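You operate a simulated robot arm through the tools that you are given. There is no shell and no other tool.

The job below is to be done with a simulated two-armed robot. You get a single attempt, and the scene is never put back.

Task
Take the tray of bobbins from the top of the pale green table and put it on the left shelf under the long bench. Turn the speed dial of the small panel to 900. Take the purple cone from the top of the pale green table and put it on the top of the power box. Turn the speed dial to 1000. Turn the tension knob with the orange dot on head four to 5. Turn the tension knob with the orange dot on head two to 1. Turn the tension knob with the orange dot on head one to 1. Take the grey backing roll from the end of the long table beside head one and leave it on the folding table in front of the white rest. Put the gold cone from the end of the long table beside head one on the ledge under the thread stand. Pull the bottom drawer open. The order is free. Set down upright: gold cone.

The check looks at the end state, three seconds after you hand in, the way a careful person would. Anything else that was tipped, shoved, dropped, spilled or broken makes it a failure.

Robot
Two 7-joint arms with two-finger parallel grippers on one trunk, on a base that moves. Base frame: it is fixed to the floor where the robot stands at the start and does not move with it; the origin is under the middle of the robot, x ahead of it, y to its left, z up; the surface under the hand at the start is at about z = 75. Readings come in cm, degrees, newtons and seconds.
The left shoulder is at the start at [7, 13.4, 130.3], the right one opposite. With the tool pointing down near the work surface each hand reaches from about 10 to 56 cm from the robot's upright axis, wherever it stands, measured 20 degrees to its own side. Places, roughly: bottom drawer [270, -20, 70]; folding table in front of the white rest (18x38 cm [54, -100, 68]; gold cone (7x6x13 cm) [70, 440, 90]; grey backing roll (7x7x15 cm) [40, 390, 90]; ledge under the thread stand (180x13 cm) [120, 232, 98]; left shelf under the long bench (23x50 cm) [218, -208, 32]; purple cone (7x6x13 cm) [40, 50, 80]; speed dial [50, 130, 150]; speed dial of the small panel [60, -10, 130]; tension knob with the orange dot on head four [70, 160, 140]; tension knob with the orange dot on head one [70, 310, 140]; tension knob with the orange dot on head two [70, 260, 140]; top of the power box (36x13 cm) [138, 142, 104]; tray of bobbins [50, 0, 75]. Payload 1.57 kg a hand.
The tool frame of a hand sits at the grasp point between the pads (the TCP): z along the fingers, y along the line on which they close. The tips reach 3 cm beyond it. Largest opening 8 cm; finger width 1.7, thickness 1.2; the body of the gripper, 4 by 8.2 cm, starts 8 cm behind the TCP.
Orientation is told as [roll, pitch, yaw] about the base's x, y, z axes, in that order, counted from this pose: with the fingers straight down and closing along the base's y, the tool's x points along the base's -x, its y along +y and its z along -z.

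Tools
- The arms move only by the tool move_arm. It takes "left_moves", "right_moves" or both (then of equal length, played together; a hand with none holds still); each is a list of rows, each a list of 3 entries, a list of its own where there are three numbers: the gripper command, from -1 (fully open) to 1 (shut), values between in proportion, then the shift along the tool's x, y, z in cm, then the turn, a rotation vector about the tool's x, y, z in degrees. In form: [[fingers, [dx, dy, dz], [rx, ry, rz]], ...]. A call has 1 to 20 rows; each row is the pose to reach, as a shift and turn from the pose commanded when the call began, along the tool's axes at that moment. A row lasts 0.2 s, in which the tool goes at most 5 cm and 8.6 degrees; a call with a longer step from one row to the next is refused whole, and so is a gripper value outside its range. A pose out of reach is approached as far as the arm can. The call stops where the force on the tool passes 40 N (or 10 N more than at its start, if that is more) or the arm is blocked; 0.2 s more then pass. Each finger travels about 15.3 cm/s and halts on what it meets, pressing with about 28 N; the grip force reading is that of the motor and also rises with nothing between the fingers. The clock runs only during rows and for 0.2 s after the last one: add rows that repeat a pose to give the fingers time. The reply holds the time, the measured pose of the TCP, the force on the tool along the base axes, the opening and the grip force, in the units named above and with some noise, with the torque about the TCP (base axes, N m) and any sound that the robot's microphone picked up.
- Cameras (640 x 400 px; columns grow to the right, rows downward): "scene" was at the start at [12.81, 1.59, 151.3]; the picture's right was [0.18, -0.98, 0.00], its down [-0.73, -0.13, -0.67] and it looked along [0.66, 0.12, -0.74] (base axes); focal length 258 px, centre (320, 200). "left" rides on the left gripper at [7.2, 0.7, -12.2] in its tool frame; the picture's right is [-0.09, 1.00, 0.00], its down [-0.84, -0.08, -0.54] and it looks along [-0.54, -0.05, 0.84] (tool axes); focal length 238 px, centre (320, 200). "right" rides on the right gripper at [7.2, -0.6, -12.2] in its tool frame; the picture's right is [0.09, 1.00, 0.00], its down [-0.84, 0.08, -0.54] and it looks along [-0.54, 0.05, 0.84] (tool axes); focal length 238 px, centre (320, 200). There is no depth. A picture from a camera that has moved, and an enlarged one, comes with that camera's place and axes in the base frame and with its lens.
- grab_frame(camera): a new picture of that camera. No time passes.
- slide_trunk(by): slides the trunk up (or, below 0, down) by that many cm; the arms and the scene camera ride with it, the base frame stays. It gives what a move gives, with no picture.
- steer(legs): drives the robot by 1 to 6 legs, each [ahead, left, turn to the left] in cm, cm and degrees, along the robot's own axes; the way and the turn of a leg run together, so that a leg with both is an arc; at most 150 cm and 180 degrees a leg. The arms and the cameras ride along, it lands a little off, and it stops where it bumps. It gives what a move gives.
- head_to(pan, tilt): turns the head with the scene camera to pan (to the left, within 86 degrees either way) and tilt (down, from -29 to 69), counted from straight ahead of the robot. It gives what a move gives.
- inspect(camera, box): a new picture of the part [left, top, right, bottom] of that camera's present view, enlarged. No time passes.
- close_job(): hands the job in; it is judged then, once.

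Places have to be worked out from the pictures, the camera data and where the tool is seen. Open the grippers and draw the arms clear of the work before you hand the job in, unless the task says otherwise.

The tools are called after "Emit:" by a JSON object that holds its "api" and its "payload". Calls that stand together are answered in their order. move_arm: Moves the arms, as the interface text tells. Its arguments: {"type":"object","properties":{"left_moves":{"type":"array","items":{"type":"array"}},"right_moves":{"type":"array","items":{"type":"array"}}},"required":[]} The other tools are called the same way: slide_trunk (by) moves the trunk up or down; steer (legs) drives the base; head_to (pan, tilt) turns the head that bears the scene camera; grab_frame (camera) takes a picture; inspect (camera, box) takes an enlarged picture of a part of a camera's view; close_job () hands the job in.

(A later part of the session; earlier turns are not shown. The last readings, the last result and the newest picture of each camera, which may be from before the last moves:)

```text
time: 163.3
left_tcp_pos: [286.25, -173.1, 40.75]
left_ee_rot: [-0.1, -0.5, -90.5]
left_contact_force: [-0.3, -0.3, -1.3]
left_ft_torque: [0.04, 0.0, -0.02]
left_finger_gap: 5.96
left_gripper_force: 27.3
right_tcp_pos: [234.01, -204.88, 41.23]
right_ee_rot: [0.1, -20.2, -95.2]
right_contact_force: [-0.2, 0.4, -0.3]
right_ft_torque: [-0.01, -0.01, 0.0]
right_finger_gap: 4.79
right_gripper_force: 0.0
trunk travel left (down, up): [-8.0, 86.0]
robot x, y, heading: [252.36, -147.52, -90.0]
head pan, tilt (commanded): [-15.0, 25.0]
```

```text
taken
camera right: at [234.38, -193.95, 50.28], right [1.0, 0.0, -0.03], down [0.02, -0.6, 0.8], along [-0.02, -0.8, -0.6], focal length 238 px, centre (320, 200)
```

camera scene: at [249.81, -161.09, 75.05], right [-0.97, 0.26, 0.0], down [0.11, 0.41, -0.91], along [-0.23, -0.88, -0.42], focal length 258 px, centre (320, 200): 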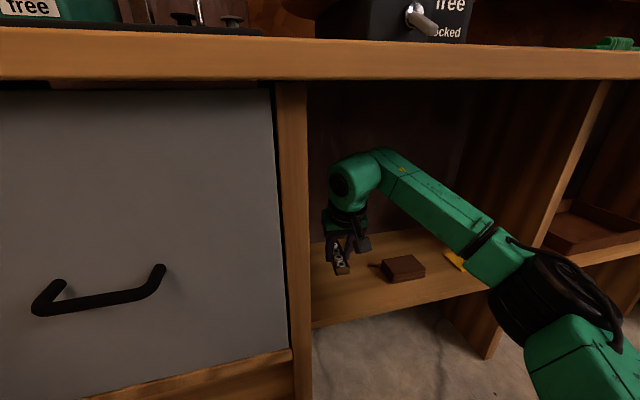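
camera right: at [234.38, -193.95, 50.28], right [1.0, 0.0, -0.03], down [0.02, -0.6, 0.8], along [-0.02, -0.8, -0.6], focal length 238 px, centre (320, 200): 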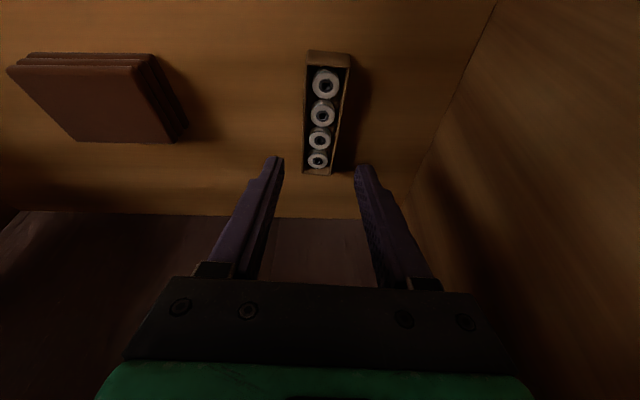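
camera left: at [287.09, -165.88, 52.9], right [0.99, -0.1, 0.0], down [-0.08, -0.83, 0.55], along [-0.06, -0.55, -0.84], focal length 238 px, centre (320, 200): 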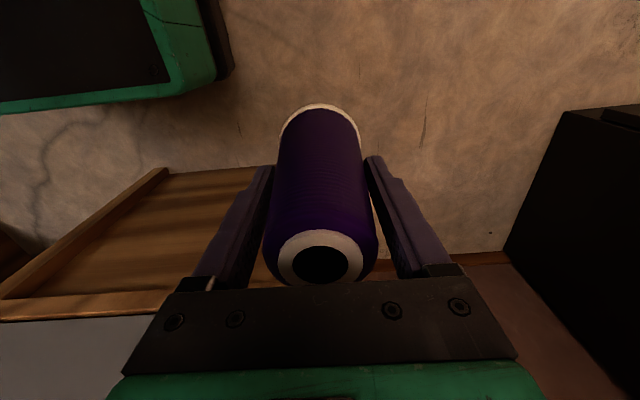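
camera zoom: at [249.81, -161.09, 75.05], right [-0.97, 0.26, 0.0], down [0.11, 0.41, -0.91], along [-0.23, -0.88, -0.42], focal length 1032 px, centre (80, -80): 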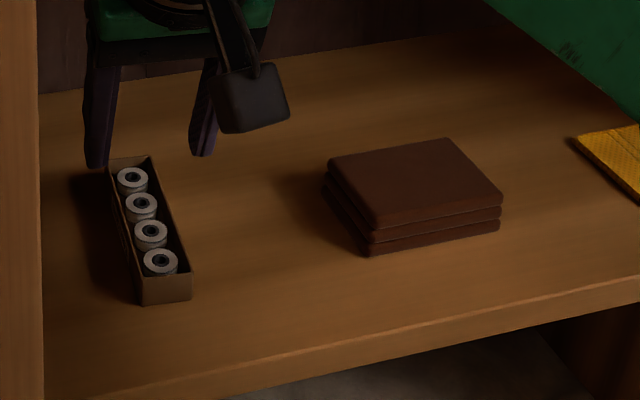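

The tray is on the shelf with all four bobbins. I retract the right hand and back the robot out.

Emit:
{"api": "move_arm", "payload": {"right_moves": [[-0.2, [2.4, -0.2, -0.9], [0, 0, 0]], [-0.2, [5, -0.5, -1.8], [0, 0, 0]], [-0.2, [8, -0.8, -2.9], [0, 0, 0]], [-0.2, [11, -1, -4], [0, 0, 0]], [0.3, [12.17, -1.18, -4.43], [0, 0, 0]], [0.3, [12.17, -1.18, -4.43], [0, 0, 0]]]}}

Emit:
{"api": "steer", "payload": {"legs": [[-40, 0, 0]]}}

Emit:
{"api": "slide_trunk", "payload": {"by": 40}}

Emit:
{"api": "grab_frame", "payload": {"camera": "scene"}}

```text
time: 164.7
left_tcp_pos: [286.29, -173.04, 40.73]
left_ee_rot: [-0.1, -0.5, -90.7]
left_contact_force: [-0.7, -0.5, -0.8]
left_ft_torque: [-0.01, 0.0, 0.02]
left_finger_gap: 5.97
left_gripper_force: 28.1
right_tcp_pos: [234.11, -191.96, 41.23]
right_ee_rot: [0.0, -20.1, -95.2]
right_contact_force: [-0.7, 0.6, 0.1]
right_ft_torque: [0.0, 0.0, -0.01]
right_finger_gap: 2.81
right_gripper_force: 0.0
trunk travel left (down, up): [-8.0, 86.0]
robot x, y, heading: [252.3, -147.54, -89.8]
head pan, tilt (commanded): [-15.0, 25.0]
```

```text
time: 167.2
left_tcp_pos: [286.2, -132.73, 40.67]
left_ee_rot: [-0.1, -0.5, -91.0]
left_contact_force: [0.3, -0.3, -0.5]
left_ft_torque: [0.03, 0.01, 0.0]
left_finger_gap: 5.94
left_gripper_force: 28.2
right_tcp_pos: [233.78, -151.39, 41.31]
right_ee_rot: [0.0, -20.1, -95.7]
right_contact_force: [-0.4, 1.0, -0.8]
right_ft_torque: [-0.01, -0.02, -0.02]
right_finger_gap: 2.81
right_gripper_force: 0.1
trunk travel left (down, up): [-8.0, 86.0]
robot x, y, heading: [252.01, -106.8, -90.4]
head pan, tilt (commanded): [-15.0, 25.0]
```

```text
time: 171.1
left_tcp_pos: [286.25, -132.86, 80.75]
left_ee_rot: [-0.1, -0.4, -90.9]
left_contact_force: [0.5, -0.5, -1.5]
left_ft_torque: [0.02, -0.02, 0.01]
left_finger_gap: 5.94
left_gripper_force: 28.1
right_tcp_pos: [233.62, -151.31, 81.26]
right_ee_rot: [-0.1, -20.1, -95.7]
right_contact_force: [-0.8, 0.2, -0.6]
right_ft_torque: [0.01, 0.03, 0.01]
right_finger_gap: 2.8
right_gripper_force: 0.0
trunk travel left (down, up): [-48.0, 46.0]
robot x, y, heading: [252.26, -106.8, -90.6]
head pan, tilt (commanded): [-15.0, 25.0]
```

```text
taken
camera scene: at [249.84, -120.45, 115.05], right [-0.96, 0.27, 0.0], down [0.11, 0.41, -0.91], along [-0.24, -0.87, -0.42], focal length 258 px, centre (320, 200)
```

scene: 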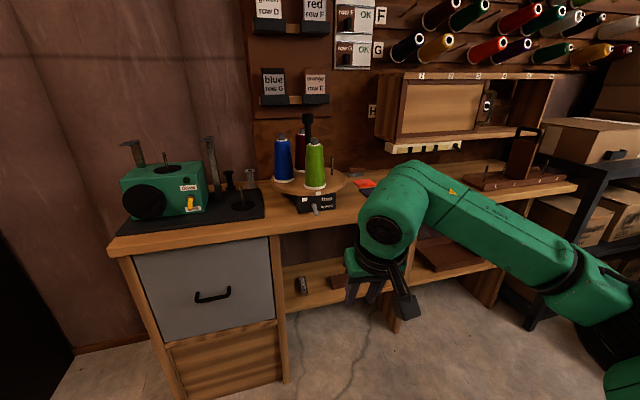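

Tray placed well. Next the bottom drawer near [270, −20, 70]: I move a bit away from the rack, turn left to heading 0 and look toward +y.

Emit:
{"api": "steer", "payload": {"legs": [[18, 0, 0], [0, 0, 90]]}}

Emit:
{"api": "head_to", "payload": {"pan": 65, "tilt": 15}}

Emit:
{"api": "grab_frame", "payload": {"camera": "scene"}}

Emit:
{"api": "head_to", "payload": {"pan": 20, "tilt": 15}}

Emit:
{"api": "grab_frame", "payload": {"camera": "scene"}}

```text
time: 176.4
left_tcp_pos: [278.43, -90.66, 80.8]
left_ee_rot: [-0.1, -0.5, -1.5]
left_contact_force: [0.7, 0.2, -1.7]
left_ft_torque: [0.01, -0.01, 0.03]
left_finger_gap: 5.95
left_gripper_force: 28.2
right_tcp_pos: [296.58, -143.16, 81.35]
right_ee_rot: [0.0, -20.1, -6.0]
right_contact_force: [0.1, -0.1, -0.4]
right_ft_torque: [-0.03, 0.02, 0.0]
right_finger_gap: 2.78
right_gripper_force: 0.0
trunk travel left (down, up): [-48.0, 46.0]
robot x, y, heading: [252.19, -124.52, -0.8]
head pan, tilt (commanded): [-15.0, 25.0]
```

```text
time: 177.9
left_tcp_pos: [278.56, -90.7, 80.68]
left_ee_rot: [-0.1, -0.6, -1.6]
left_contact_force: [-0.8, 0.2, -1.4]
left_ft_torque: [-0.01, 0.02, 0.0]
left_finger_gap: 5.91
left_gripper_force: 28.2
right_tcp_pos: [296.57, -143.1, 81.16]
right_ee_rot: [0.0, -20.1, -6.0]
right_contact_force: [0.2, 0.3, -0.1]
right_ft_torque: [-0.01, -0.02, -0.01]
right_finger_gap: 2.81
right_gripper_force: 0.0
trunk travel left (down, up): [-48.0, 46.0]
robot x, y, heading: [252.28, -124.38, -0.9]
head pan, tilt (commanded): [65.0, 15.0]
```

```text
taken
camera scene: at [261.27, -115.89, 116.67], right [0.9, -0.44, 0.0], down [-0.11, -0.23, -0.97], along [0.42, 0.87, -0.26], focal length 258 px, centre (320, 200)
```

scene: 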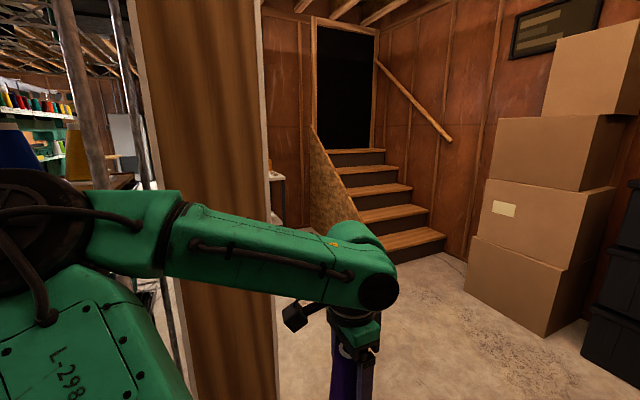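

```text
time: 179.0
left_tcp_pos: [278.57, -90.64, 80.73]
left_ee_rot: [-0.2, -0.5, -1.4]
left_contact_force: [0.4, 0.1, -1.3]
left_ft_torque: [-0.01, 0.03, 0.0]
left_finger_gap: 5.93
left_gripper_force: 28.0
right_tcp_pos: [296.64, -143.15, 81.24]
right_ee_rot: [0.1, -20.0, -6.1]
right_contact_force: [-0.1, -0.6, -0.3]
right_ft_torque: [-0.03, 0.0, -0.04]
right_finger_gap: 2.8
right_gripper_force: 0.0
trunk travel left (down, up): [-48.0, 46.0]
robot x, y, heading: [252.13, -124.68, -1.2]
head pan, tilt (commanded): [20.0, 15.0]
```

```text
taken
camera scene: at [266.01, -121.22, 116.68], right [0.33, -0.94, 0.0], down [-0.24, -0.09, -0.97], along [0.91, 0.32, -0.26], focal length 258 px, centre (320, 200)
```

scene: 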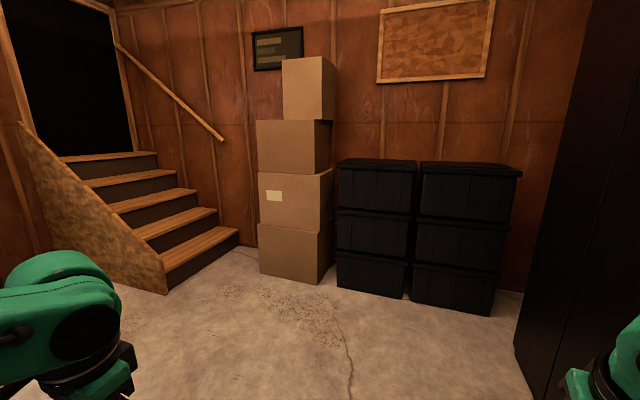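

The drawers must be in the tall wooden unit behind the rack, facing +x. I drive around its end to look at its front.

Emit:
{"api": "steer", "payload": {"legs": [[85, 0, 0], [0, 0, 90]]}}

Emit:
{"api": "head_to", "payload": {"pan": 45, "tilt": 15}}

Emit:
{"api": "grab_frame", "payload": {"camera": "scene"}}

```text
time: 187.4
left_tcp_pos: [302.6, -100.46, 80.69]
left_ee_rot: [0.0, -0.5, 89.2]
left_contact_force: [-0.2, -0.3, -1.0]
left_ft_torque: [-0.01, -0.01, -0.02]
left_finger_gap: 5.91
left_gripper_force: 27.6
right_tcp_pos: [354.85, -81.71, 81.29]
right_ee_rot: [0.1, -20.1, 84.6]
right_contact_force: [-0.3, -0.1, -0.1]
right_ft_torque: [0.0, -0.01, 0.04]
right_finger_gap: 2.8
right_gripper_force: 0.1
trunk travel left (down, up): [-48.0, 46.0]
robot x, y, heading: [336.96, -126.32, 89.9]
head pan, tilt (commanded): [20.0, 15.0]
```

```text
time: 188.3
left_tcp_pos: [302.72, -100.29, 80.73]
left_ee_rot: [-0.1, -0.5, 89.2]
left_contact_force: [-0.7, -0.2, -0.6]
left_ft_torque: [-0.01, 0.01, 0.0]
left_finger_gap: 5.91
left_gripper_force: 28.0
right_tcp_pos: [355.0, -81.71, 81.19]
right_ee_rot: [0.0, -20.1, 84.6]
right_contact_force: [-0.1, -0.9, 0.1]
right_ft_torque: [-0.03, 0.01, -0.01]
right_finger_gap: 2.82
right_gripper_force: 0.1
trunk travel left (down, up): [-48.0, 46.0]
robot x, y, heading: [336.75, -126.58, 89.6]
head pan, tilt (commanded): [45.0, 15.0]
```

```text
taken
camera scene: at [330.13, -114.51, 116.68], right [0.71, 0.7, 0.0], down [0.18, -0.18, -0.97], along [-0.68, 0.69, -0.26], focal length 258 px, centre (320, 200)
```

scene: 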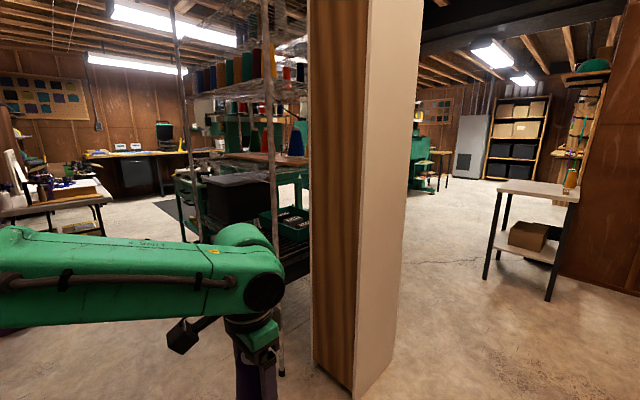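

A tall narrow cabinet stands at x 253–278, y −40…−8, with its white front facing +x. I drive in front of it and turn to face it.

Emit:
{"api": "steer", "payload": {"legs": [[100, 0, 0], [0, 0, 90]]}}

Emit:
{"api": "head_to", "payload": {"pan": 0, "tilt": 20}}

Emit:
{"api": "grab_frame", "payload": {"camera": "scene"}}

```text
time: 197.3
left_tcp_pos: [311.26, -60.12, 80.84]
left_ee_rot: [-0.1, -0.4, 179.2]
left_contact_force: [0.6, -0.5, -1.8]
left_ft_torque: [0.01, -0.01, -0.03]
left_finger_gap: 5.87
left_gripper_force: 28.3
right_tcp_pos: [292.54, -7.94, 81.24]
right_ee_rot: [0.0, -20.1, 174.5]
right_contact_force: [0.0, -0.7, 0.6]
right_ft_torque: [-0.02, 0.0, -0.01]
right_finger_gap: 2.82
right_gripper_force: 0.0
trunk travel left (down, up): [-48.0, 46.0]
robot x, y, heading: [337.08, -26.01, 179.9]
head pan, tilt (commanded): [45.0, 15.0]
```

```text
time: 198.4
left_tcp_pos: [311.25, -60.1, 80.7]
left_ee_rot: [0.0, -0.6, 179.2]
left_contact_force: [-0.3, 0.3, -0.5]
left_ft_torque: [0.0, 0.03, 0.0]
left_finger_gap: 5.86
left_gripper_force: 27.9
right_tcp_pos: [292.56, -7.89, 81.2]
right_ee_rot: [0.0, -20.1, 174.6]
right_contact_force: [0.0, -0.2, -0.5]
right_ft_torque: [0.0, -0.01, 0.01]
right_finger_gap: 2.81
right_gripper_force: 0.0
trunk travel left (down, up): [-48.0, 46.0]
robot x, y, heading: [337.12, -26.43, 179.9]
head pan, tilt (commanded): [0.0, 20.0]
```

```text
taken
camera scene: at [322.87, -26.02, 115.86], right [0.0, 1.0, 0.0], down [0.34, 0.0, -0.94], along [-0.94, 0.0, -0.34], focal length 258 px, centre (320, 200)
```

scene: 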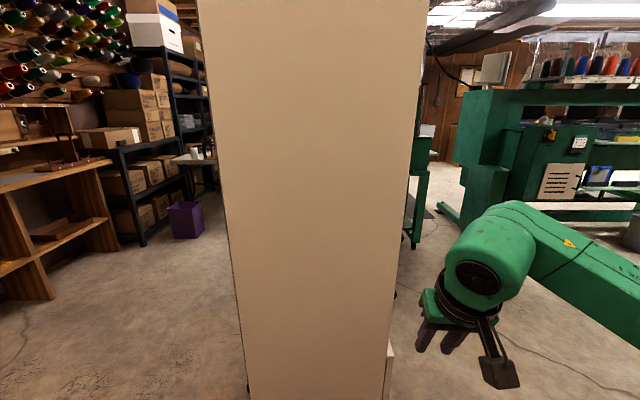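

The +x side is a plain panel; handles seem to stick out on its +y side. I strafe to +y and look back at it.

Emit:
{"api": "steer", "payload": {"legs": [[0, -80, 0], [0, 0, 60]]}}

Emit:
{"api": "head_to", "payload": {"pan": 0, "tilt": 25}}

Emit:
{"api": "grab_frame", "payload": {"camera": "scene"}}

```text
time: 205.4
left_tcp_pos: [353.86, 14.57, 80.76]
left_ee_rot: [-0.1, -0.5, -121.4]
left_contact_force: [-0.4, 0.5, -0.8]
left_ft_torque: [0.01, -0.03, 0.01]
left_finger_gap: 5.82
left_gripper_force: 28.0
right_tcp_pos: [299.18, 25.21, 81.22]
right_ee_rot: [0.1, -20.2, -126.2]
right_contact_force: [-0.2, -1.0, -0.4]
right_ft_torque: [-0.01, 0.01, -0.01]
right_finger_gap: 2.77
right_gripper_force: 0.1
trunk travel left (down, up): [-48.0, 46.0]
robot x, y, heading: [337.78, 54.36, -120.8]
head pan, tilt (commanded): [0.0, 20.0]
```

```text
time: 206.0
left_tcp_pos: [353.61, 14.78, 80.8]
left_ee_rot: [-0.1, -0.5, -121.5]
left_contact_force: [-1.0, -0.1, -1.4]
left_ft_torque: [0.02, -0.01, 0.0]
left_finger_gap: 5.85
left_gripper_force: 28.4
right_tcp_pos: [299.14, 25.3, 81.23]
right_ee_rot: [0.0, -20.0, -126.1]
right_contact_force: [0.1, -0.6, -0.3]
right_ft_torque: [0.02, -0.03, 0.01]
right_finger_gap: 2.79
right_gripper_force: 0.1
trunk travel left (down, up): [-48.0, 46.0]
robot x, y, heading: [337.63, 54.22, -121.3]
head pan, tilt (commanded): [0.0, 25.0]
```

```text
taken
camera scene: at [330.43, 42.3, 115.06], right [-0.86, 0.51, 0.0], down [0.22, 0.36, -0.91], along [-0.46, -0.78, -0.42], focal length 258 px, centre (320, 200)
```

scene: 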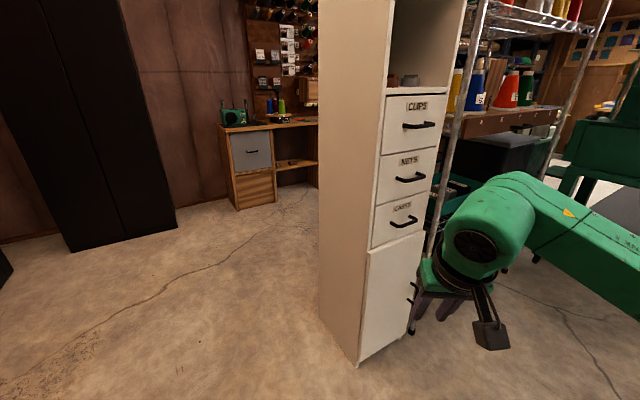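

The drawers face +y; the bottom one's handle is around [264, −10, 70]. I zoom in on it.

Emit:
{"api": "inspect", "payload": {"camera": "scene", "box": [350, 80, 450, 310]}}

Emit:
{"api": "inspect", "payload": {"camera": "scene", "box": [360, 180, 440, 260]}}

```text
1.74 times, centred on (400, 195) of scene
camera zoom: at [330.43, 42.3, 115.06], right [-0.86, 0.51, 0.0], down [0.22, 0.36, -0.91], along [-0.46, -0.78, -0.42], focal length 449 px, centre (181, 209)
```

zoom: 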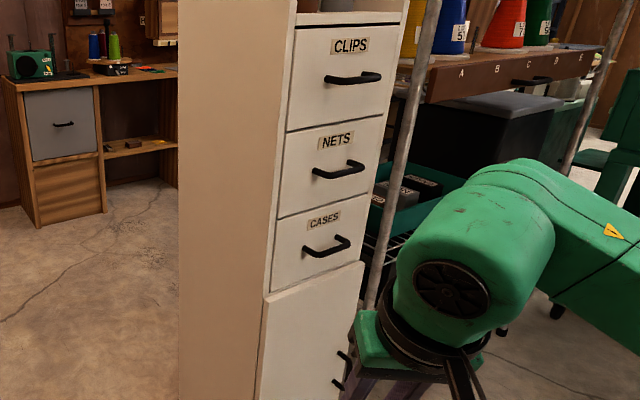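

```text
5.00 times, centred on (400, 220) of scene
camera zoom: at [330.43, 42.3, 115.06], right [-0.86, 0.51, 0.0], down [0.22, 0.36, -0.91], along [-0.46, -0.78, -0.42], focal length 1290 px, centre (-80, 100)
```

zoom: 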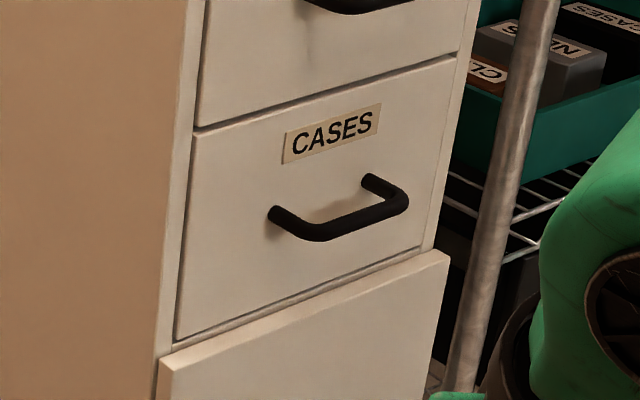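

The bottom drawer is labelled CASES, with a U-handle. I turn to face −y and move in front of it.

Emit:
{"api": "steer", "payload": {"legs": [[0, 0, 31.2], [0, -55, 0]]}}

Emit:
{"api": "head_to", "payload": {"pan": -10, "tilt": 30}}

Emit:
{"api": "grab_frame", "payload": {"camera": "scene"}}

Emit:
{"api": "grab_frame", "payload": {"camera": "right"}}

```text
time: 210.7
left_tcp_pos: [317.47, 28.47, 80.73]
left_ee_rot: [0.0, -0.4, -90.0]
left_contact_force: [0.5, -0.4, -1.1]
left_ft_torque: [0.02, 0.02, -0.01]
left_finger_gap: 5.8
left_gripper_force: 28.3
right_tcp_pos: [265.28, 9.23, 81.15]
right_ee_rot: [0.0, -20.1, -94.8]
right_contact_force: [0.9, -0.4, 0.8]
right_ft_torque: [-0.01, -0.02, -0.01]
right_finger_gap: 2.8
right_gripper_force: 0.1
trunk travel left (down, up): [-48.0, 46.0]
robot x, y, heading: [283.34, 54.24, -89.6]
head pan, tilt (commanded): [0.0, 25.0]
```

```text
time: 211.4
left_tcp_pos: [317.35, 28.58, 80.77]
left_ee_rot: [-0.1, -0.5, -90.1]
left_contact_force: [-0.3, 0.9, -2.6]
left_ft_torque: [0.01, -0.01, -0.02]
left_finger_gap: 5.8
left_gripper_force: 28.1
right_tcp_pos: [265.41, 9.19, 81.24]
right_ee_rot: [0.0, -20.1, -94.6]
right_contact_force: [-0.1, 0.2, 0.0]
right_ft_torque: [0.02, -0.03, -0.01]
right_finger_gap: 2.79
right_gripper_force: 0.1
trunk travel left (down, up): [-48.0, 46.0]
robot x, y, heading: [283.39, 54.1, -89.5]
head pan, tilt (commanded): [-10.0, 30.0]
```

```text
taken
camera scene: at [281.71, 40.26, 114.26], right [-0.99, 0.16, 0.0], down [0.08, 0.49, -0.87], along [-0.14, -0.85, -0.5], focal length 258 px, centre (320, 200)
```

scene: 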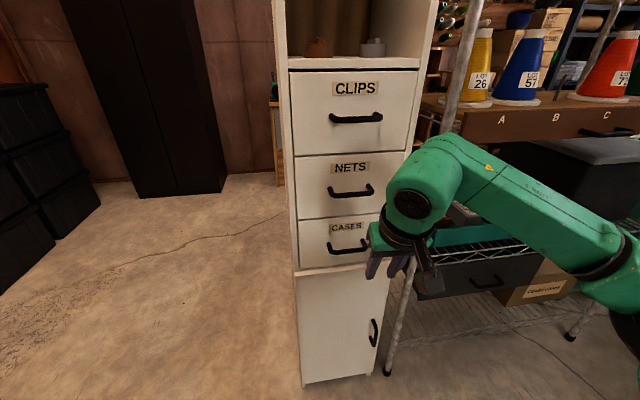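

```text
taken
camera right: at [265.67, 20.15, 90.25], right [1.0, 0.0, -0.03], down [0.03, -0.6, 0.8], along [-0.02, -0.8, -0.6], focal length 238 px, centre (320, 200)
```

right: 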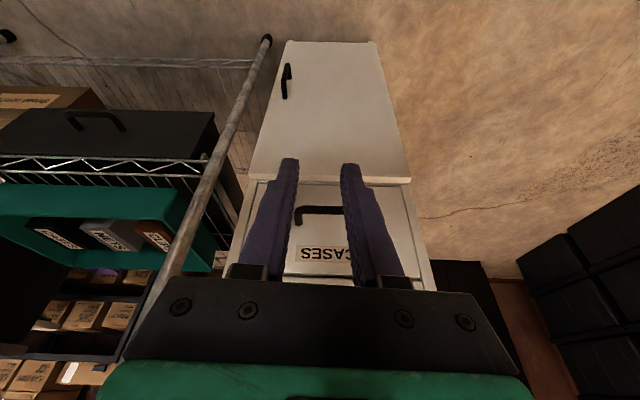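

I check how the cone sits in the left hand, since the finger gap has been shrinking slowly.

Emit:
{"api": "grab_frame", "payload": {"camera": "left"}}

Emit:
{"api": "inspect", "payload": {"camera": "right", "box": [240, 160, 400, 270]}}

Emit:
{"api": "inspect", "payload": {"camera": "scene", "box": [280, 200, 400, 290]}}

```text
taken
camera left: at [318.21, 35.75, 92.89], right [1.0, -0.09, 0.0], down [-0.08, -0.83, 0.55], along [-0.05, -0.55, -0.84], focal length 238 px, centre (320, 200)
```

left: 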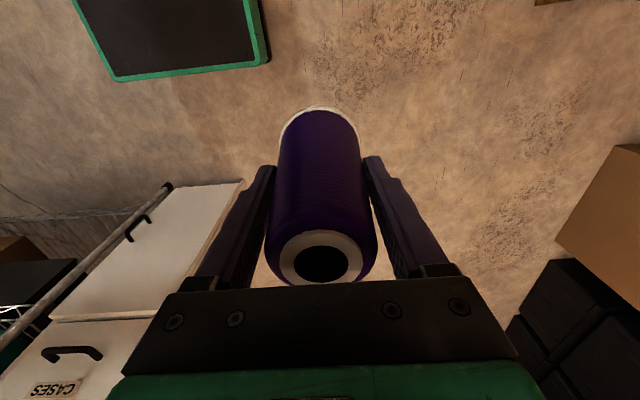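

```text
3.64 times, centred on (320, 215) of right
camera zoom: at [265.67, 20.15, 90.25], right [1.0, 0.0, -0.03], down [0.03, -0.6, 0.8], along [-0.02, -0.8, -0.6], focal length 867 px, centre (320, 146)
```

zoom: 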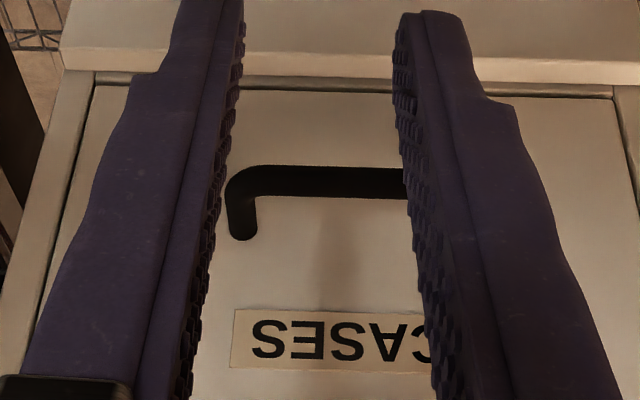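

```text
4.44 times, centred on (340, 245) of scene
camera zoom: at [281.71, 40.26, 114.26], right [-0.99, 0.16, 0.0], down [0.08, 0.49, -0.87], along [-0.14, -0.85, -0.5], focal length 1146 px, centre (231, 0)
```

zoom: 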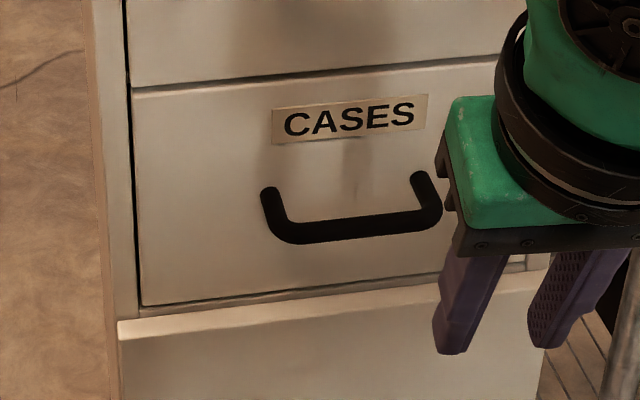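

The cone grip is fine. For the drawer I'll grip the bar (centre ≈ [266.7, −8.3, 70.7]) with fingers pointing forward and closing vertically. First I lower the trunk 18 cm and pitch the right hand forward.

Emit:
{"api": "slide_trunk", "payload": {"by": -18}}

Emit:
{"api": "move_arm", "payload": {"right_moves": [[0, [-0.54, 0.05, -0.47], [0, -5.83, 0]], [0, [-1.08, 0.09, -0.94], [0, -11.7, 0]], [0, [-1.62, 0.14, -1.4], [0, -17.5, 0]], [0, [-2.16, 0.18, -1.87], [0, -23.3, 0]], [0, [-2.7, 0.23, -2.34], [0, -29.2, 0]], [0, [-3.25, 0.27, -2.81], [0, -35, 0]], [0, [-3.79, 0.32, -3.28], [0, -40.8, 0]], [0, [-4.33, 0.36, -3.75], [0, -46.7, 0]], [0, [-4.87, 0.41, -4.21], [0, -52.5, 0]], [0, [-5.41, 0.45, -4.68], [0, -58.3, 0]], [0, [-5.95, 0.5, -5.15], [0, -64.2, 0]], [0, [-6.49, 0.54, -5.62], [0, -70, 0]], [0, [-6.49, 0.54, -5.62], [0, -70, 0]]]}}

Emit:
{"api": "grab_frame", "payload": {"camera": "right"}}

```text
time: 213.4
left_tcp_pos: [317.45, 28.56, 62.8]
left_ee_rot: [-0.1, -0.6, -90.1]
left_contact_force: [-0.5, -0.4, -1.2]
left_ft_torque: [0.04, 0.0, 0.01]
left_finger_gap: 5.75
left_gripper_force: 27.9
right_tcp_pos: [265.35, 9.16, 63.32]
right_ee_rot: [0.0, -20.1, -94.8]
right_contact_force: [-0.1, 0.3, -0.7]
right_ft_torque: [0.01, 0.0, -0.03]
right_finger_gap: 2.79
right_gripper_force: 0.2
trunk travel left (down, up): [-30.0, 64.0]
robot x, y, heading: [283.11, 54.34, -89.6]
head pan, tilt (commanded): [-10.0, 30.0]
```

```text
time: 216.2
left_tcp_pos: [317.35, 28.48, 62.88]
left_ee_rot: [-0.1, -0.5, -90.0]
left_contact_force: [-0.6, 0.3, -0.8]
left_ft_torque: [0.02, -0.02, -0.02]
left_finger_gap: 5.65
left_gripper_force: 27.5
right_tcp_pos: [269.39, 5.62, 69.83]
right_ee_rot: [22.7, -84.5, -113.0]
right_contact_force: [0.7, 0.9, -0.5]
right_ft_torque: [-0.02, 0.04, -0.01]
right_finger_gap: 4.03
right_gripper_force: 0.0
right hand out of reach, approached as far as the arm can: row 11, 12
trunk travel left (down, up): [-30.0, 64.0]
robot x, y, heading: [282.75, 54.32, -89.3]
head pan, tilt (commanded): [-10.0, 30.0]
```

```text
taken
camera right: at [269.01, 18.37, 63.73], right [1.0, 0.0, -0.05], down [0.05, 0.47, 0.88], along [0.03, -0.89, 0.46], focal length 238 px, centre (320, 200)
```

right: 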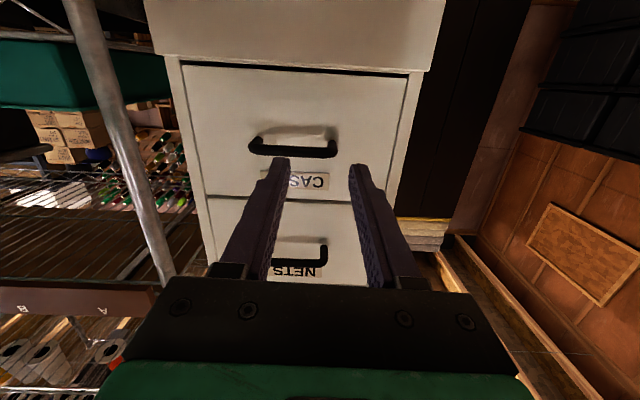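

The left gap is shrinking (5.65). I check the cone in the left hand right away.

Emit:
{"api": "grab_frame", "payload": {"camera": "left"}}

```text
taken
camera left: at [318.19, 35.75, 74.89], right [1.0, -0.09, 0.0], down [-0.08, -0.83, 0.55], along [-0.05, -0.55, -0.84], focal length 238 px, centre (320, 200)
```

left: 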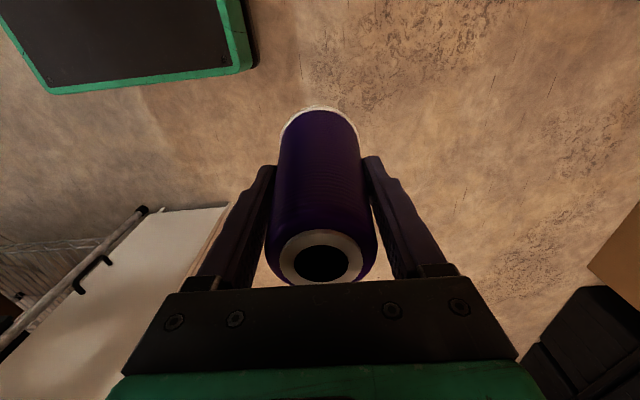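

No real slip — the cone is still in place. I bring the right hand forward a little, fix its yaw and height in front of the handle.

Emit:
{"api": "move_arm", "payload": {"right_moves": [[-0.2, [-0.3, -0.8, 1.3], [-1.6, 0, 0]], [-0.2, [-0.6, -1.6, 2.6], [-3.2, 0, 0]], [-0.2, [-0.9, -2.39, 3.81], [-4.8, 0, 0]], [-0.2, [-0.9, -2.39, 3.81], [-4.8, 0, 0]], [-0.2, [-0.9, -2.39, 3.81], [-4.8, 0, 0]]]}}

Emit:
{"api": "move_arm", "payload": {"right_moves": [[-0.2, [0, 0, 0], [0, 0, -7.5]], [-0.2, [0, 0, 0], [0, 0, -15]], [-0.2, [0, 0, 0], [0, 0, -22.5]], [-0.2, [0, 0, 0], [0, 0, -30]], [-0.2, [0, 0, 0], [0, 0, -37.5]], [-0.2, [0, 0, 0], [0, 0, -45]], [-0.2, [0, 0, 0], [0, 0, -52.5]], [-0.2, [0, 0, 0], [0, 0, -60]], [-0.2, [0, 0, 0], [0, 0, -67.5]], [-0.2, [0, 0, 0], [0, 0, -75]], [-0.2, [0, 0, 0], [0, 0, -82.5]], [-0.2, [0, 0, 0], [0, 0, -90]], [-0.2, [0, 0, 0], [0, 0, -90]]]}}

Emit:
{"api": "grab_frame", "payload": {"camera": "right"}}

Emit:
{"api": "grab_frame", "payload": {"camera": "scene"}}

```text
time: 217.4
left_tcp_pos: [317.39, 28.53, 62.86]
left_ee_rot: [-0.2, -0.6, -90.1]
left_contact_force: [-0.1, 1.0, -1.0]
left_ft_torque: [0.0, -0.01, -0.02]
left_finger_gap: 5.64
left_gripper_force: 27.9
right_tcp_pos: [263.23, 1.47, 72.82]
right_ee_rot: [-6.0, -89.8, -84.0]
right_contact_force: [-0.9, -0.1, -0.4]
right_ft_torque: [-0.01, 0.0, -0.01]
right_finger_gap: 4.81
right_gripper_force: 0.0
right hand out of reach, approached as far as the arm can: row 1, 2, 3, 4, 5
trunk travel left (down, up): [-30.0, 64.0]
robot x, y, heading: [283.12, 53.92, -89.6]
head pan, tilt (commanded): [-10.0, 30.0]
```

```text
time: 220.2
left_tcp_pos: [317.38, 28.62, 62.75]
left_ee_rot: [-0.1, -0.5, -90.1]
left_contact_force: [-0.1, 0.9, -1.4]
left_ft_torque: [-0.01, -0.01, -0.01]
left_finger_gap: 5.55
left_gripper_force: 28.0
right_tcp_pos: [263.26, 1.7, 72.9]
right_ee_rot: [-89.8, 0.1, -0.1]
right_contact_force: [-0.3, 0.0, 0.0]
right_ft_torque: [0.0, -0.03, -0.01]
right_finger_gap: 4.79
right_gripper_force: 0.0
trunk travel left (down, up): [-30.0, 64.0]
robot x, y, heading: [282.76, 53.92, -89.4]
head pan, tilt (commanded): [-10.0, 30.0]
```

```text
taken
camera right: at [256.12, 13.81, 73.67], right [-0.09, 0.0, -1.0], down [0.84, 0.54, -0.08], along [0.54, -0.84, -0.05], focal length 238 px, centre (320, 200)
```

right: 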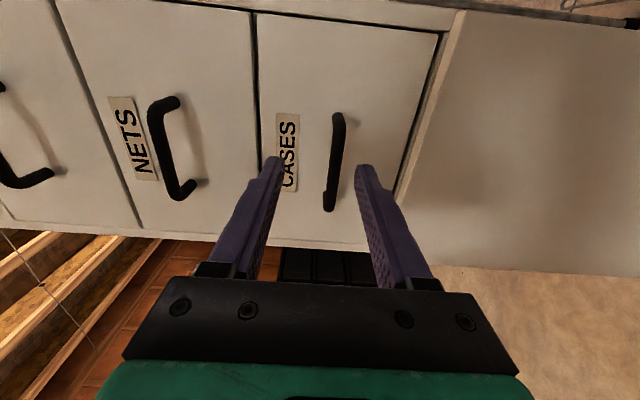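

```text
taken
camera scene: at [281.68, 40.28, 96.26], right [-0.99, 0.17, 0.0], down [0.08, 0.49, -0.87], along [-0.14, -0.85, -0.5], focal length 258 px, centre (320, 200)
```

scene: 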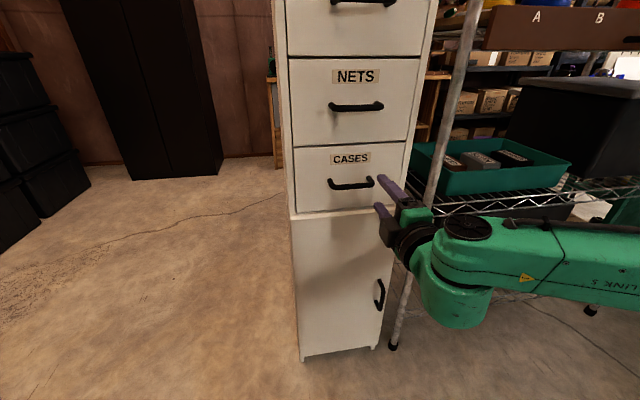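

The hand is now oriented properly. The cone's gap keeps shrinking (5.55), so I check the left camera closely again.

Emit:
{"api": "inspect", "payload": {"camera": "left", "box": [220, 80, 420, 300]}}

Emit:
{"api": "head_to", "payload": {"pan": 50, "tilt": 40}}

Emit:
{"api": "grab_frame", "payload": {"camera": "scene"}}

```text
1.82 times, centred on (320, 190) of left
camera zoom: at [318.19, 35.76, 74.9], right [1.0, -0.09, 0.0], down [-0.08, -0.83, 0.55], along [-0.05, -0.55, -0.84], focal length 433 px, centre (320, 218)
```

zoom: 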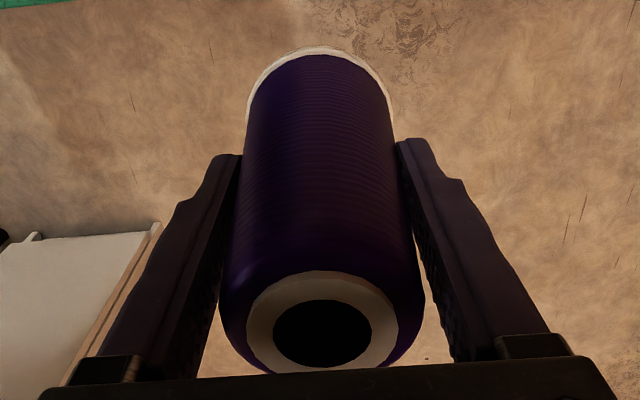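

```text
time: 221.5
left_tcp_pos: [317.38, 28.42, 62.74]
left_ee_rot: [-0.1, -0.4, -90.1]
left_contact_force: [-0.2, -0.5, -0.8]
left_ft_torque: [0.02, -0.01, 0.02]
left_finger_gap: 5.55
left_gripper_force: 27.8
right_tcp_pos: [263.29, 1.55, 72.82]
right_ee_rot: [-89.9, 0.0, 0.1]
right_contact_force: [0.5, 0.1, -0.2]
right_ft_torque: [-0.01, -0.01, 0.01]
right_finger_gap: 4.78
right_gripper_force: 0.1
trunk travel left (down, up): [-30.0, 64.0]
robot x, y, heading: [283.08, 54.04, -89.3]
head pan, tilt (commanded): [50.0, 40.0]
```

```text
taken
camera scene: at [289.74, 43.77, 94.72], right [-0.64, -0.77, 0.0], down [-0.5, 0.41, -0.77], along [0.59, -0.49, -0.64], focal length 258 px, centre (320, 200)
```

scene: 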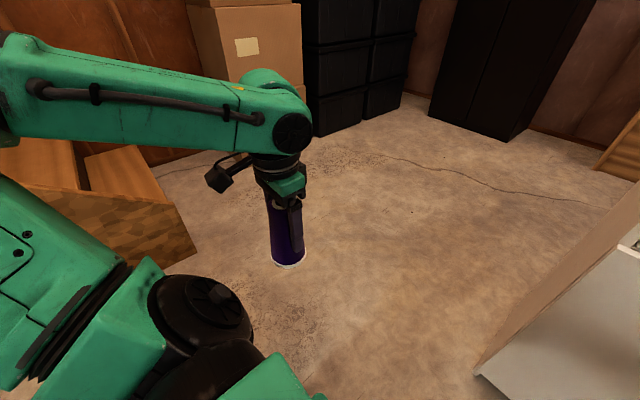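

The cone is still well seated. Now I shift the right hand onto the handle's centre line (bar ≈ z 71.4, x 266.5), then check.

Emit:
{"api": "move_arm", "payload": {"right_moves": [[-0.2, [-1.1, 0.5, 1], [0, 0, 0]], [-0.2, [-2.2, 1.0, 2], [0, 0, 0]], [-0.2, [-3.2, 1.45, 3], [0, 0, 0]], [-0.2, [-3.2, 1.45, 3], [0, 0, 0]]]}}

Emit:
{"api": "grab_frame", "payload": {"camera": "right"}}

Emit:
{"api": "inspect", "payload": {"camera": "right", "box": [240, 60, 400, 220]}}

```text
time: 222.5
left_tcp_pos: [317.37, 28.59, 62.85]
left_ee_rot: [-0.1, -0.5, -90.1]
left_contact_force: [-0.2, -0.8, -2.0]
left_ft_torque: [0.01, 0.0, 0.02]
left_finger_gap: 5.54
left_gripper_force: 28.3
right_tcp_pos: [266.4, -1.51, 71.45]
right_ee_rot: [-90.0, 0.0, -0.1]
right_contact_force: [-0.5, 0.2, -0.2]
right_ft_torque: [0.01, 0.02, 0.02]
right_finger_gap: 4.8
right_gripper_force: 0.0
trunk travel left (down, up): [-30.0, 64.0]
robot x, y, heading: [283.14, 54.24, -89.4]
head pan, tilt (commanded): [50.0, 40.0]
```

```text
taken
camera right: at [259.38, 10.75, 72.13], right [-0.09, 0.0, -1.0], down [0.84, 0.54, -0.08], along [0.54, -0.84, -0.05], focal length 238 px, centre (320, 200)
```

right: 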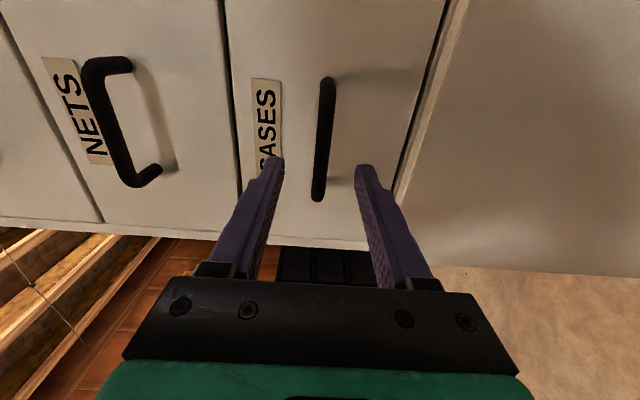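

```text
2.50 times, centred on (320, 140) of right
camera zoom: at [259.38, 10.75, 72.13], right [-0.09, 0.0, -1.0], down [0.84, 0.54, -0.08], along [0.54, -0.84, -0.05], focal length 596 px, centre (320, 350)
```

zoom: 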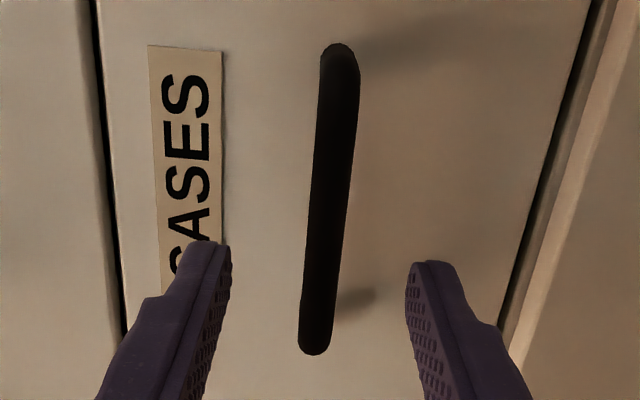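

The bar is centred between the fingers. I advance 5.8 cm and close on the bar.

Emit:
{"api": "move_arm", "payload": {"right_moves": [[-0.2, [0, 0.1, 1.5], [0, 0, 0]], [-0.2, [0, 0.1, 3], [0, 0, 0]], [-0.2, [0, 0.1, 4.5], [0, 0, 0]], [-0.2, [0, 0.1, 5.7], [0, 0, 0]], [-0.2, [0, 0.1, 5.7], [0, 0, 0]]]}}

Emit:
{"api": "grab_frame", "payload": {"camera": "right"}}

```text
time: 223.7
left_tcp_pos: [317.4, 28.45, 62.74]
left_ee_rot: [0.0, -0.5, -90.1]
left_contact_force: [0.2, -0.3, -0.8]
left_ft_torque: [-0.01, -0.02, -0.01]
left_finger_gap: 5.48
left_gripper_force: 27.9
right_tcp_pos: [266.78, -7.16, 71.68]
right_ee_rot: [-89.8, -0.1, -0.2]
right_contact_force: [0.1, -0.2, 0.3]
right_ft_torque: [0.03, 0.0, -0.03]
right_finger_gap: 4.79
right_gripper_force: 0.1
right hand out of reach, approached as far as the arm can: row 3, 4, 5
trunk travel left (down, up): [-30.0, 64.0]
robot x, y, heading: [283.44, 53.99, -89.5]
head pan, tilt (commanded): [50.0, 40.0]
```

```text
taken
camera right: at [259.82, 5.02, 72.3], right [-0.09, 0.0, -1.0], down [0.84, 0.54, -0.08], along [0.54, -0.84, -0.05], focal length 238 px, centre (320, 200)
```

right: 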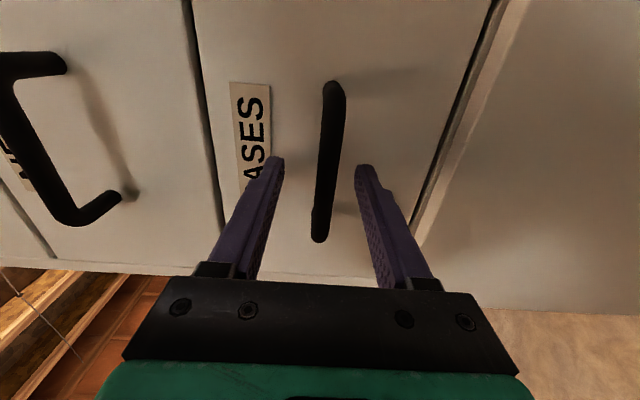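

The bar lies between the pads, ~1 cm ahead of the TCP. I close the fingers.

Emit:
{"api": "move_arm", "payload": {"right_moves": [[0.2, [0, 0, 0], [0, 0, 0]], [0.5, [0, 0, 0], [0, 0, 0]], [0.8, [0, 0, 0], [0, 0, 0]], [1, [0, 0, 0], [0, 0, 0]], [1, [0, 0, 0], [0, 0, 0]], [1, [0, 0, 0], [0, 0, 0]]]}}

Emit:
{"api": "grab_frame", "payload": {"camera": "right"}}

```text
time: 225.1
left_tcp_pos: [317.32, 28.4, 62.72]
left_ee_rot: [-0.1, -0.4, -90.1]
left_contact_force: [0.7, 0.2, -1.7]
left_ft_torque: [0.01, -0.04, 0.01]
left_finger_gap: 5.48
left_gripper_force: 28.1
right_tcp_pos: [266.95, -7.21, 71.33]
right_ee_rot: [-89.5, 0.0, -0.2]
right_contact_force: [2.0, 8.2, -16.3]
right_ft_torque: [0.02, 0.0, -0.16]
right_finger_gap: 1.15
right_gripper_force: 28.8
trunk travel left (down, up): [-30.0, 64.0]
robot x, y, heading: [283.37, 53.94, -89.4]
head pan, tilt (commanded): [50.0, 40.0]
```

```text
taken
camera right: at [259.8, 4.99, 72.08], right [-0.09, 0.01, -1.0], down [0.84, 0.54, -0.07], along [0.54, -0.84, -0.06], focal length 238 px, centre (320, 200)
```

right: 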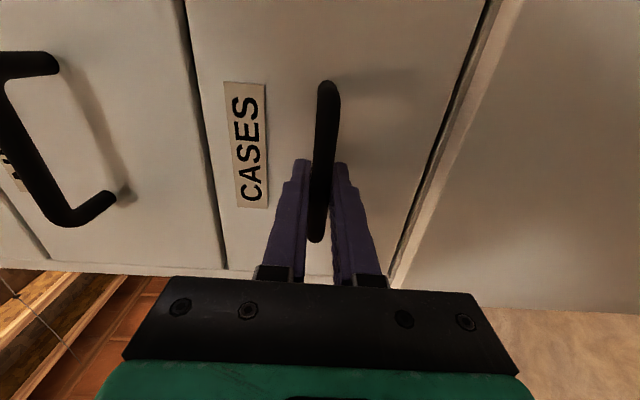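

Gripped on the bar. I pull the drawer by driving the base straight back 10 cm.

Emit:
{"api": "steer", "payload": {"legs": [[-10, 0, 0]]}}

Emit:
{"api": "grab_frame", "payload": {"camera": "right"}}

Emit:
{"api": "head_to", "payload": {"pan": -5, "tilt": 30}}

Emit:
{"api": "grab_frame", "payload": {"camera": "scene"}}

```text
time: 226.3
left_tcp_pos: [317.36, 38.85, 62.73]
left_ee_rot: [-0.1, -0.4, -90.2]
left_contact_force: [0.5, -0.2, -0.9]
left_ft_torque: [-0.01, 0.02, 0.01]
left_finger_gap: 5.49
left_gripper_force: 27.6
right_tcp_pos: [266.88, 3.12, 71.23]
right_ee_rot: [-89.5, 0.1, -0.1]
right_contact_force: [5.0, 1.2, -18.8]
right_ft_torque: [0.07, -0.02, 0.21]
right_finger_gap: 1.19
right_gripper_force: 29.0
trunk travel left (down, up): [-30.0, 64.0]
robot x, y, heading: [282.95, 64.4, -89.3]
head pan, tilt (commanded): [50.0, 40.0]
```

```text
taken
camera right: at [259.79, 15.16, 72.08], right [-0.09, 0.01, -1.0], down [0.84, 0.54, -0.07], along [0.54, -0.84, -0.06], focal length 238 px, centre (320, 200)
```

right: 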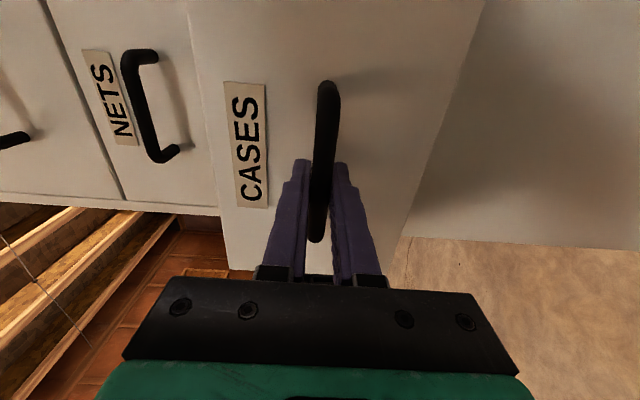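

```text
time: 227.5
left_tcp_pos: [317.29, 38.74, 62.66]
left_ee_rot: [-0.1, -0.4, -90.1]
left_contact_force: [-0.3, 0.5, -1.5]
left_ft_torque: [0.03, 0.02, 0.01]
left_finger_gap: 5.45
left_gripper_force: 28.1
right_tcp_pos: [266.74, 3.02, 71.18]
right_ee_rot: [-89.5, 0.0, -0.1]
right_contact_force: [2.1, 0.3, -11.6]
right_ft_torque: [0.0, 0.01, -0.06]
right_finger_gap: 1.21
right_gripper_force: 29.1
trunk travel left (down, up): [-30.0, 64.0]
robot x, y, heading: [283.05, 64.3, -89.2]
head pan, tilt (commanded): [-5.0, 30.0]
```

```text
taken
camera scene: at [282.39, 50.33, 96.22], right [-1.0, 0.08, 0.0], down [0.04, 0.5, -0.86], along [-0.07, -0.86, -0.5], focal length 258 px, centre (320, 200)
```

scene: 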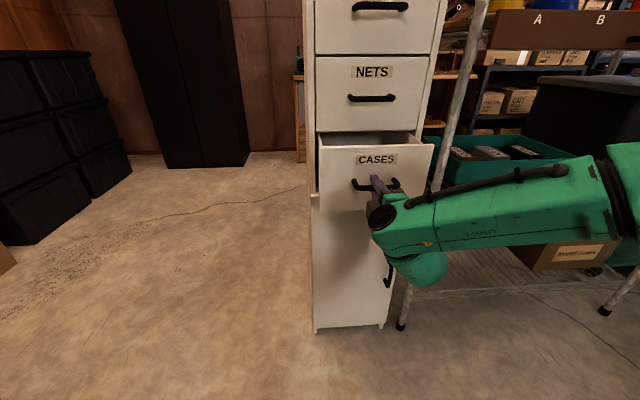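

It opened 10 cm. I pull further, in small steps, to see where its travel ends.

Emit:
{"api": "steer", "payload": {"legs": [[-5, 0, 0]]}}

Emit:
{"api": "grab_frame", "payload": {"camera": "scene"}}

```text
time: 228.4
left_tcp_pos: [317.33, 43.68, 62.71]
left_ee_rot: [0.0, -0.4, -90.1]
left_contact_force: [0.5, 0.5, -1.8]
left_ft_torque: [-0.01, 0.02, 0.0]
left_finger_gap: 5.45
left_gripper_force: 27.7
right_tcp_pos: [266.81, 8.01, 71.28]
right_ee_rot: [-89.5, 0.0, 0.0]
right_contact_force: [5.3, 0.4, -13.7]
right_ft_torque: [0.04, -0.06, 0.21]
right_finger_gap: 1.19
right_gripper_force: 28.9
trunk travel left (down, up): [-30.0, 64.0]
robot x, y, heading: [283.11, 69.01, -89.4]
head pan, tilt (commanded): [-5.0, 30.0]
```

```text
taken
camera scene: at [282.38, 55.27, 96.22], right [-1.0, 0.08, 0.0], down [0.04, 0.5, -0.86], along [-0.07, -0.86, -0.5], focal length 258 px, centre (320, 200)
```

scene: 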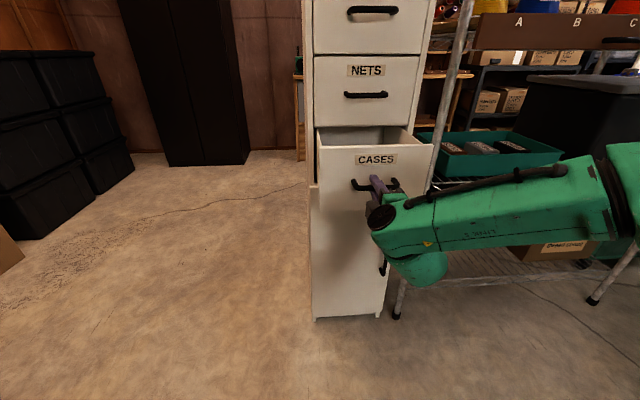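

15 cm open and still sliding freely. I pull 3 cm more, watching the force.

Emit:
{"api": "steer", "payload": {"legs": [[-3, 0, 0]]}}

Emit:
{"api": "grab_frame", "payload": {"camera": "right"}}

```text
time: 229.3
left_tcp_pos: [317.14, 46.87, 62.65]
left_ee_rot: [-0.1, -0.5, -90.1]
left_contact_force: [0.7, 0.2, -1.7]
left_ft_torque: [0.03, 0.06, 0.03]
left_finger_gap: 5.43
left_gripper_force: 28.4
right_tcp_pos: [266.93, 11.15, 71.25]
right_ee_rot: [-89.4, 0.1, 0.1]
right_contact_force: [4.2, 0.8, -6.4]
right_ft_torque: [0.01, -0.09, 0.3]
right_finger_gap: 1.17
right_gripper_force: 29.2
trunk travel left (down, up): [-30.0, 64.0]
robot x, y, heading: [283.08, 72.45, -89.1]
head pan, tilt (commanded): [-5.0, 30.0]
```

```text
taken
camera right: at [259.77, 23.33, 72.1], right [-0.09, 0.01, -1.0], down [0.84, 0.54, -0.07], along [0.54, -0.84, -0.06], focal length 238 px, centre (320, 200)
```

right: 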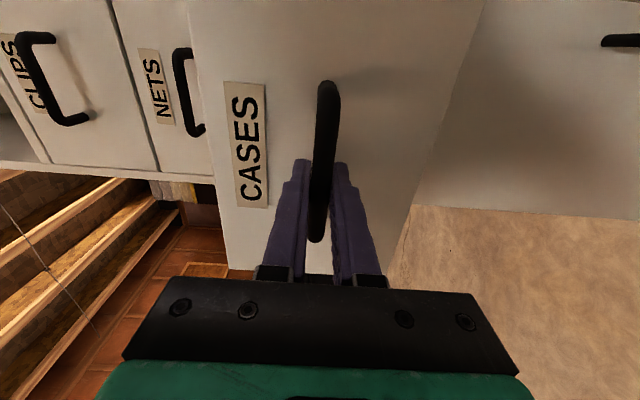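

Opened 18 cm — clearly open. I release the bar and back away.

Emit:
{"api": "move_arm", "payload": {"right_moves": [[0.7, [0, 0, 0], [0, 0, 0]], [0.3, [0, 0, 0], [0, 0, 0]], [-0.2, [0, 0, 0], [0, 0, 0]], [-0.2, [0, 0, 0], [0, 0, 0]], [-0.2, [0, 0, -1], [0, 0, 0]], [-0.2, [0, 0, -3], [0, 0, 0]], [-0.2, [0, 0, -5], [0, 0, 0]], [-0.2, [0, 0, -5], [0, 0, 0]]]}}

Emit:
{"api": "steer", "payload": {"legs": [[-8, 0, 0]]}}

Emit:
{"api": "grab_frame", "payload": {"camera": "scene"}}

Emit:
{"api": "grab_frame", "payload": {"camera": "left"}}

```text
time: 231.1
left_tcp_pos: [317.25, 46.87, 62.91]
left_ee_rot: [-0.1, -0.5, -90.0]
left_contact_force: [0.4, 0.0, -1.8]
left_ft_torque: [-0.03, -0.03, -0.02]
left_finger_gap: 5.37
left_gripper_force: 28.0
right_tcp_pos: [266.86, 16.18, 71.34]
right_ee_rot: [-89.5, 0.1, 0.1]
right_contact_force: [-0.3, 0.0, 0.1]
right_ft_torque: [-0.01, -0.02, 0.03]
right_finger_gap: 4.78
right_gripper_force: 0.0
trunk travel left (down, up): [-30.0, 64.0]
robot x, y, heading: [282.95, 72.52, -89.4]
head pan, tilt (commanded): [-5.0, 30.0]
```

```text
time: 232.2
left_tcp_pos: [317.24, 54.92, 62.76]
left_ee_rot: [-0.2, -0.6, -90.2]
left_contact_force: [0.5, 0.1, -0.7]
left_ft_torque: [0.02, 0.0, -0.01]
left_finger_gap: 5.38
left_gripper_force: 28.4
right_tcp_pos: [266.81, 24.4, 71.25]
right_ee_rot: [-89.5, 0.1, 0.1]
right_contact_force: [-0.2, -0.1, 0.0]
right_ft_torque: [0.04, -0.03, -0.02]
right_finger_gap: 4.81
right_gripper_force: 0.1
trunk travel left (down, up): [-30.0, 64.0]
robot x, y, heading: [282.93, 80.44, -89.6]
head pan, tilt (commanded): [-5.0, 30.0]
```

```text
taken
camera scene: at [282.24, 66.62, 96.27], right [-1.0, 0.08, 0.0], down [0.04, 0.5, -0.87], along [-0.07, -0.86, -0.5], focal length 258 px, centre (320, 200)
```

scene: 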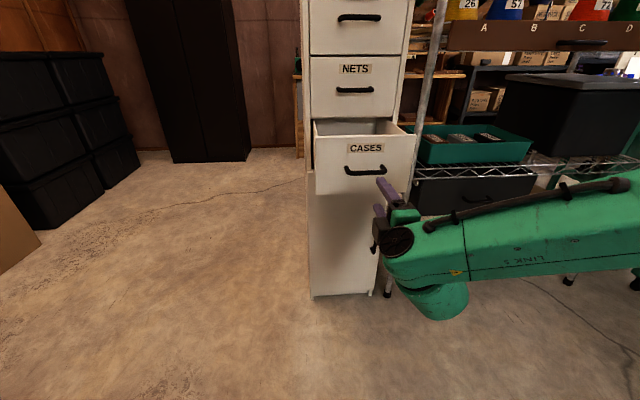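

```text
taken
camera left: at [317.95, 62.15, 74.91], right [1.0, -0.1, 0.0], down [-0.08, -0.83, 0.55], along [-0.05, -0.55, -0.83], focal length 238 px, centre (320, 200)
```

left: 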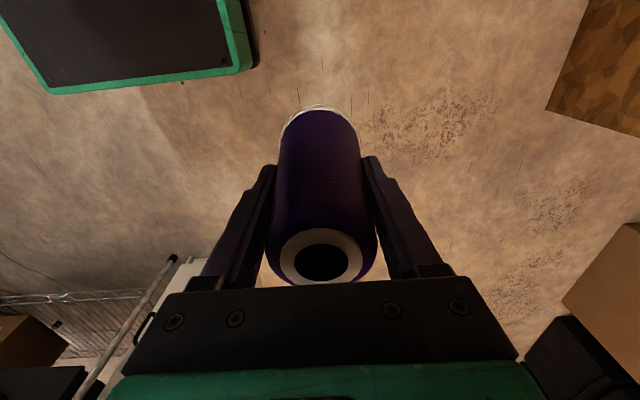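

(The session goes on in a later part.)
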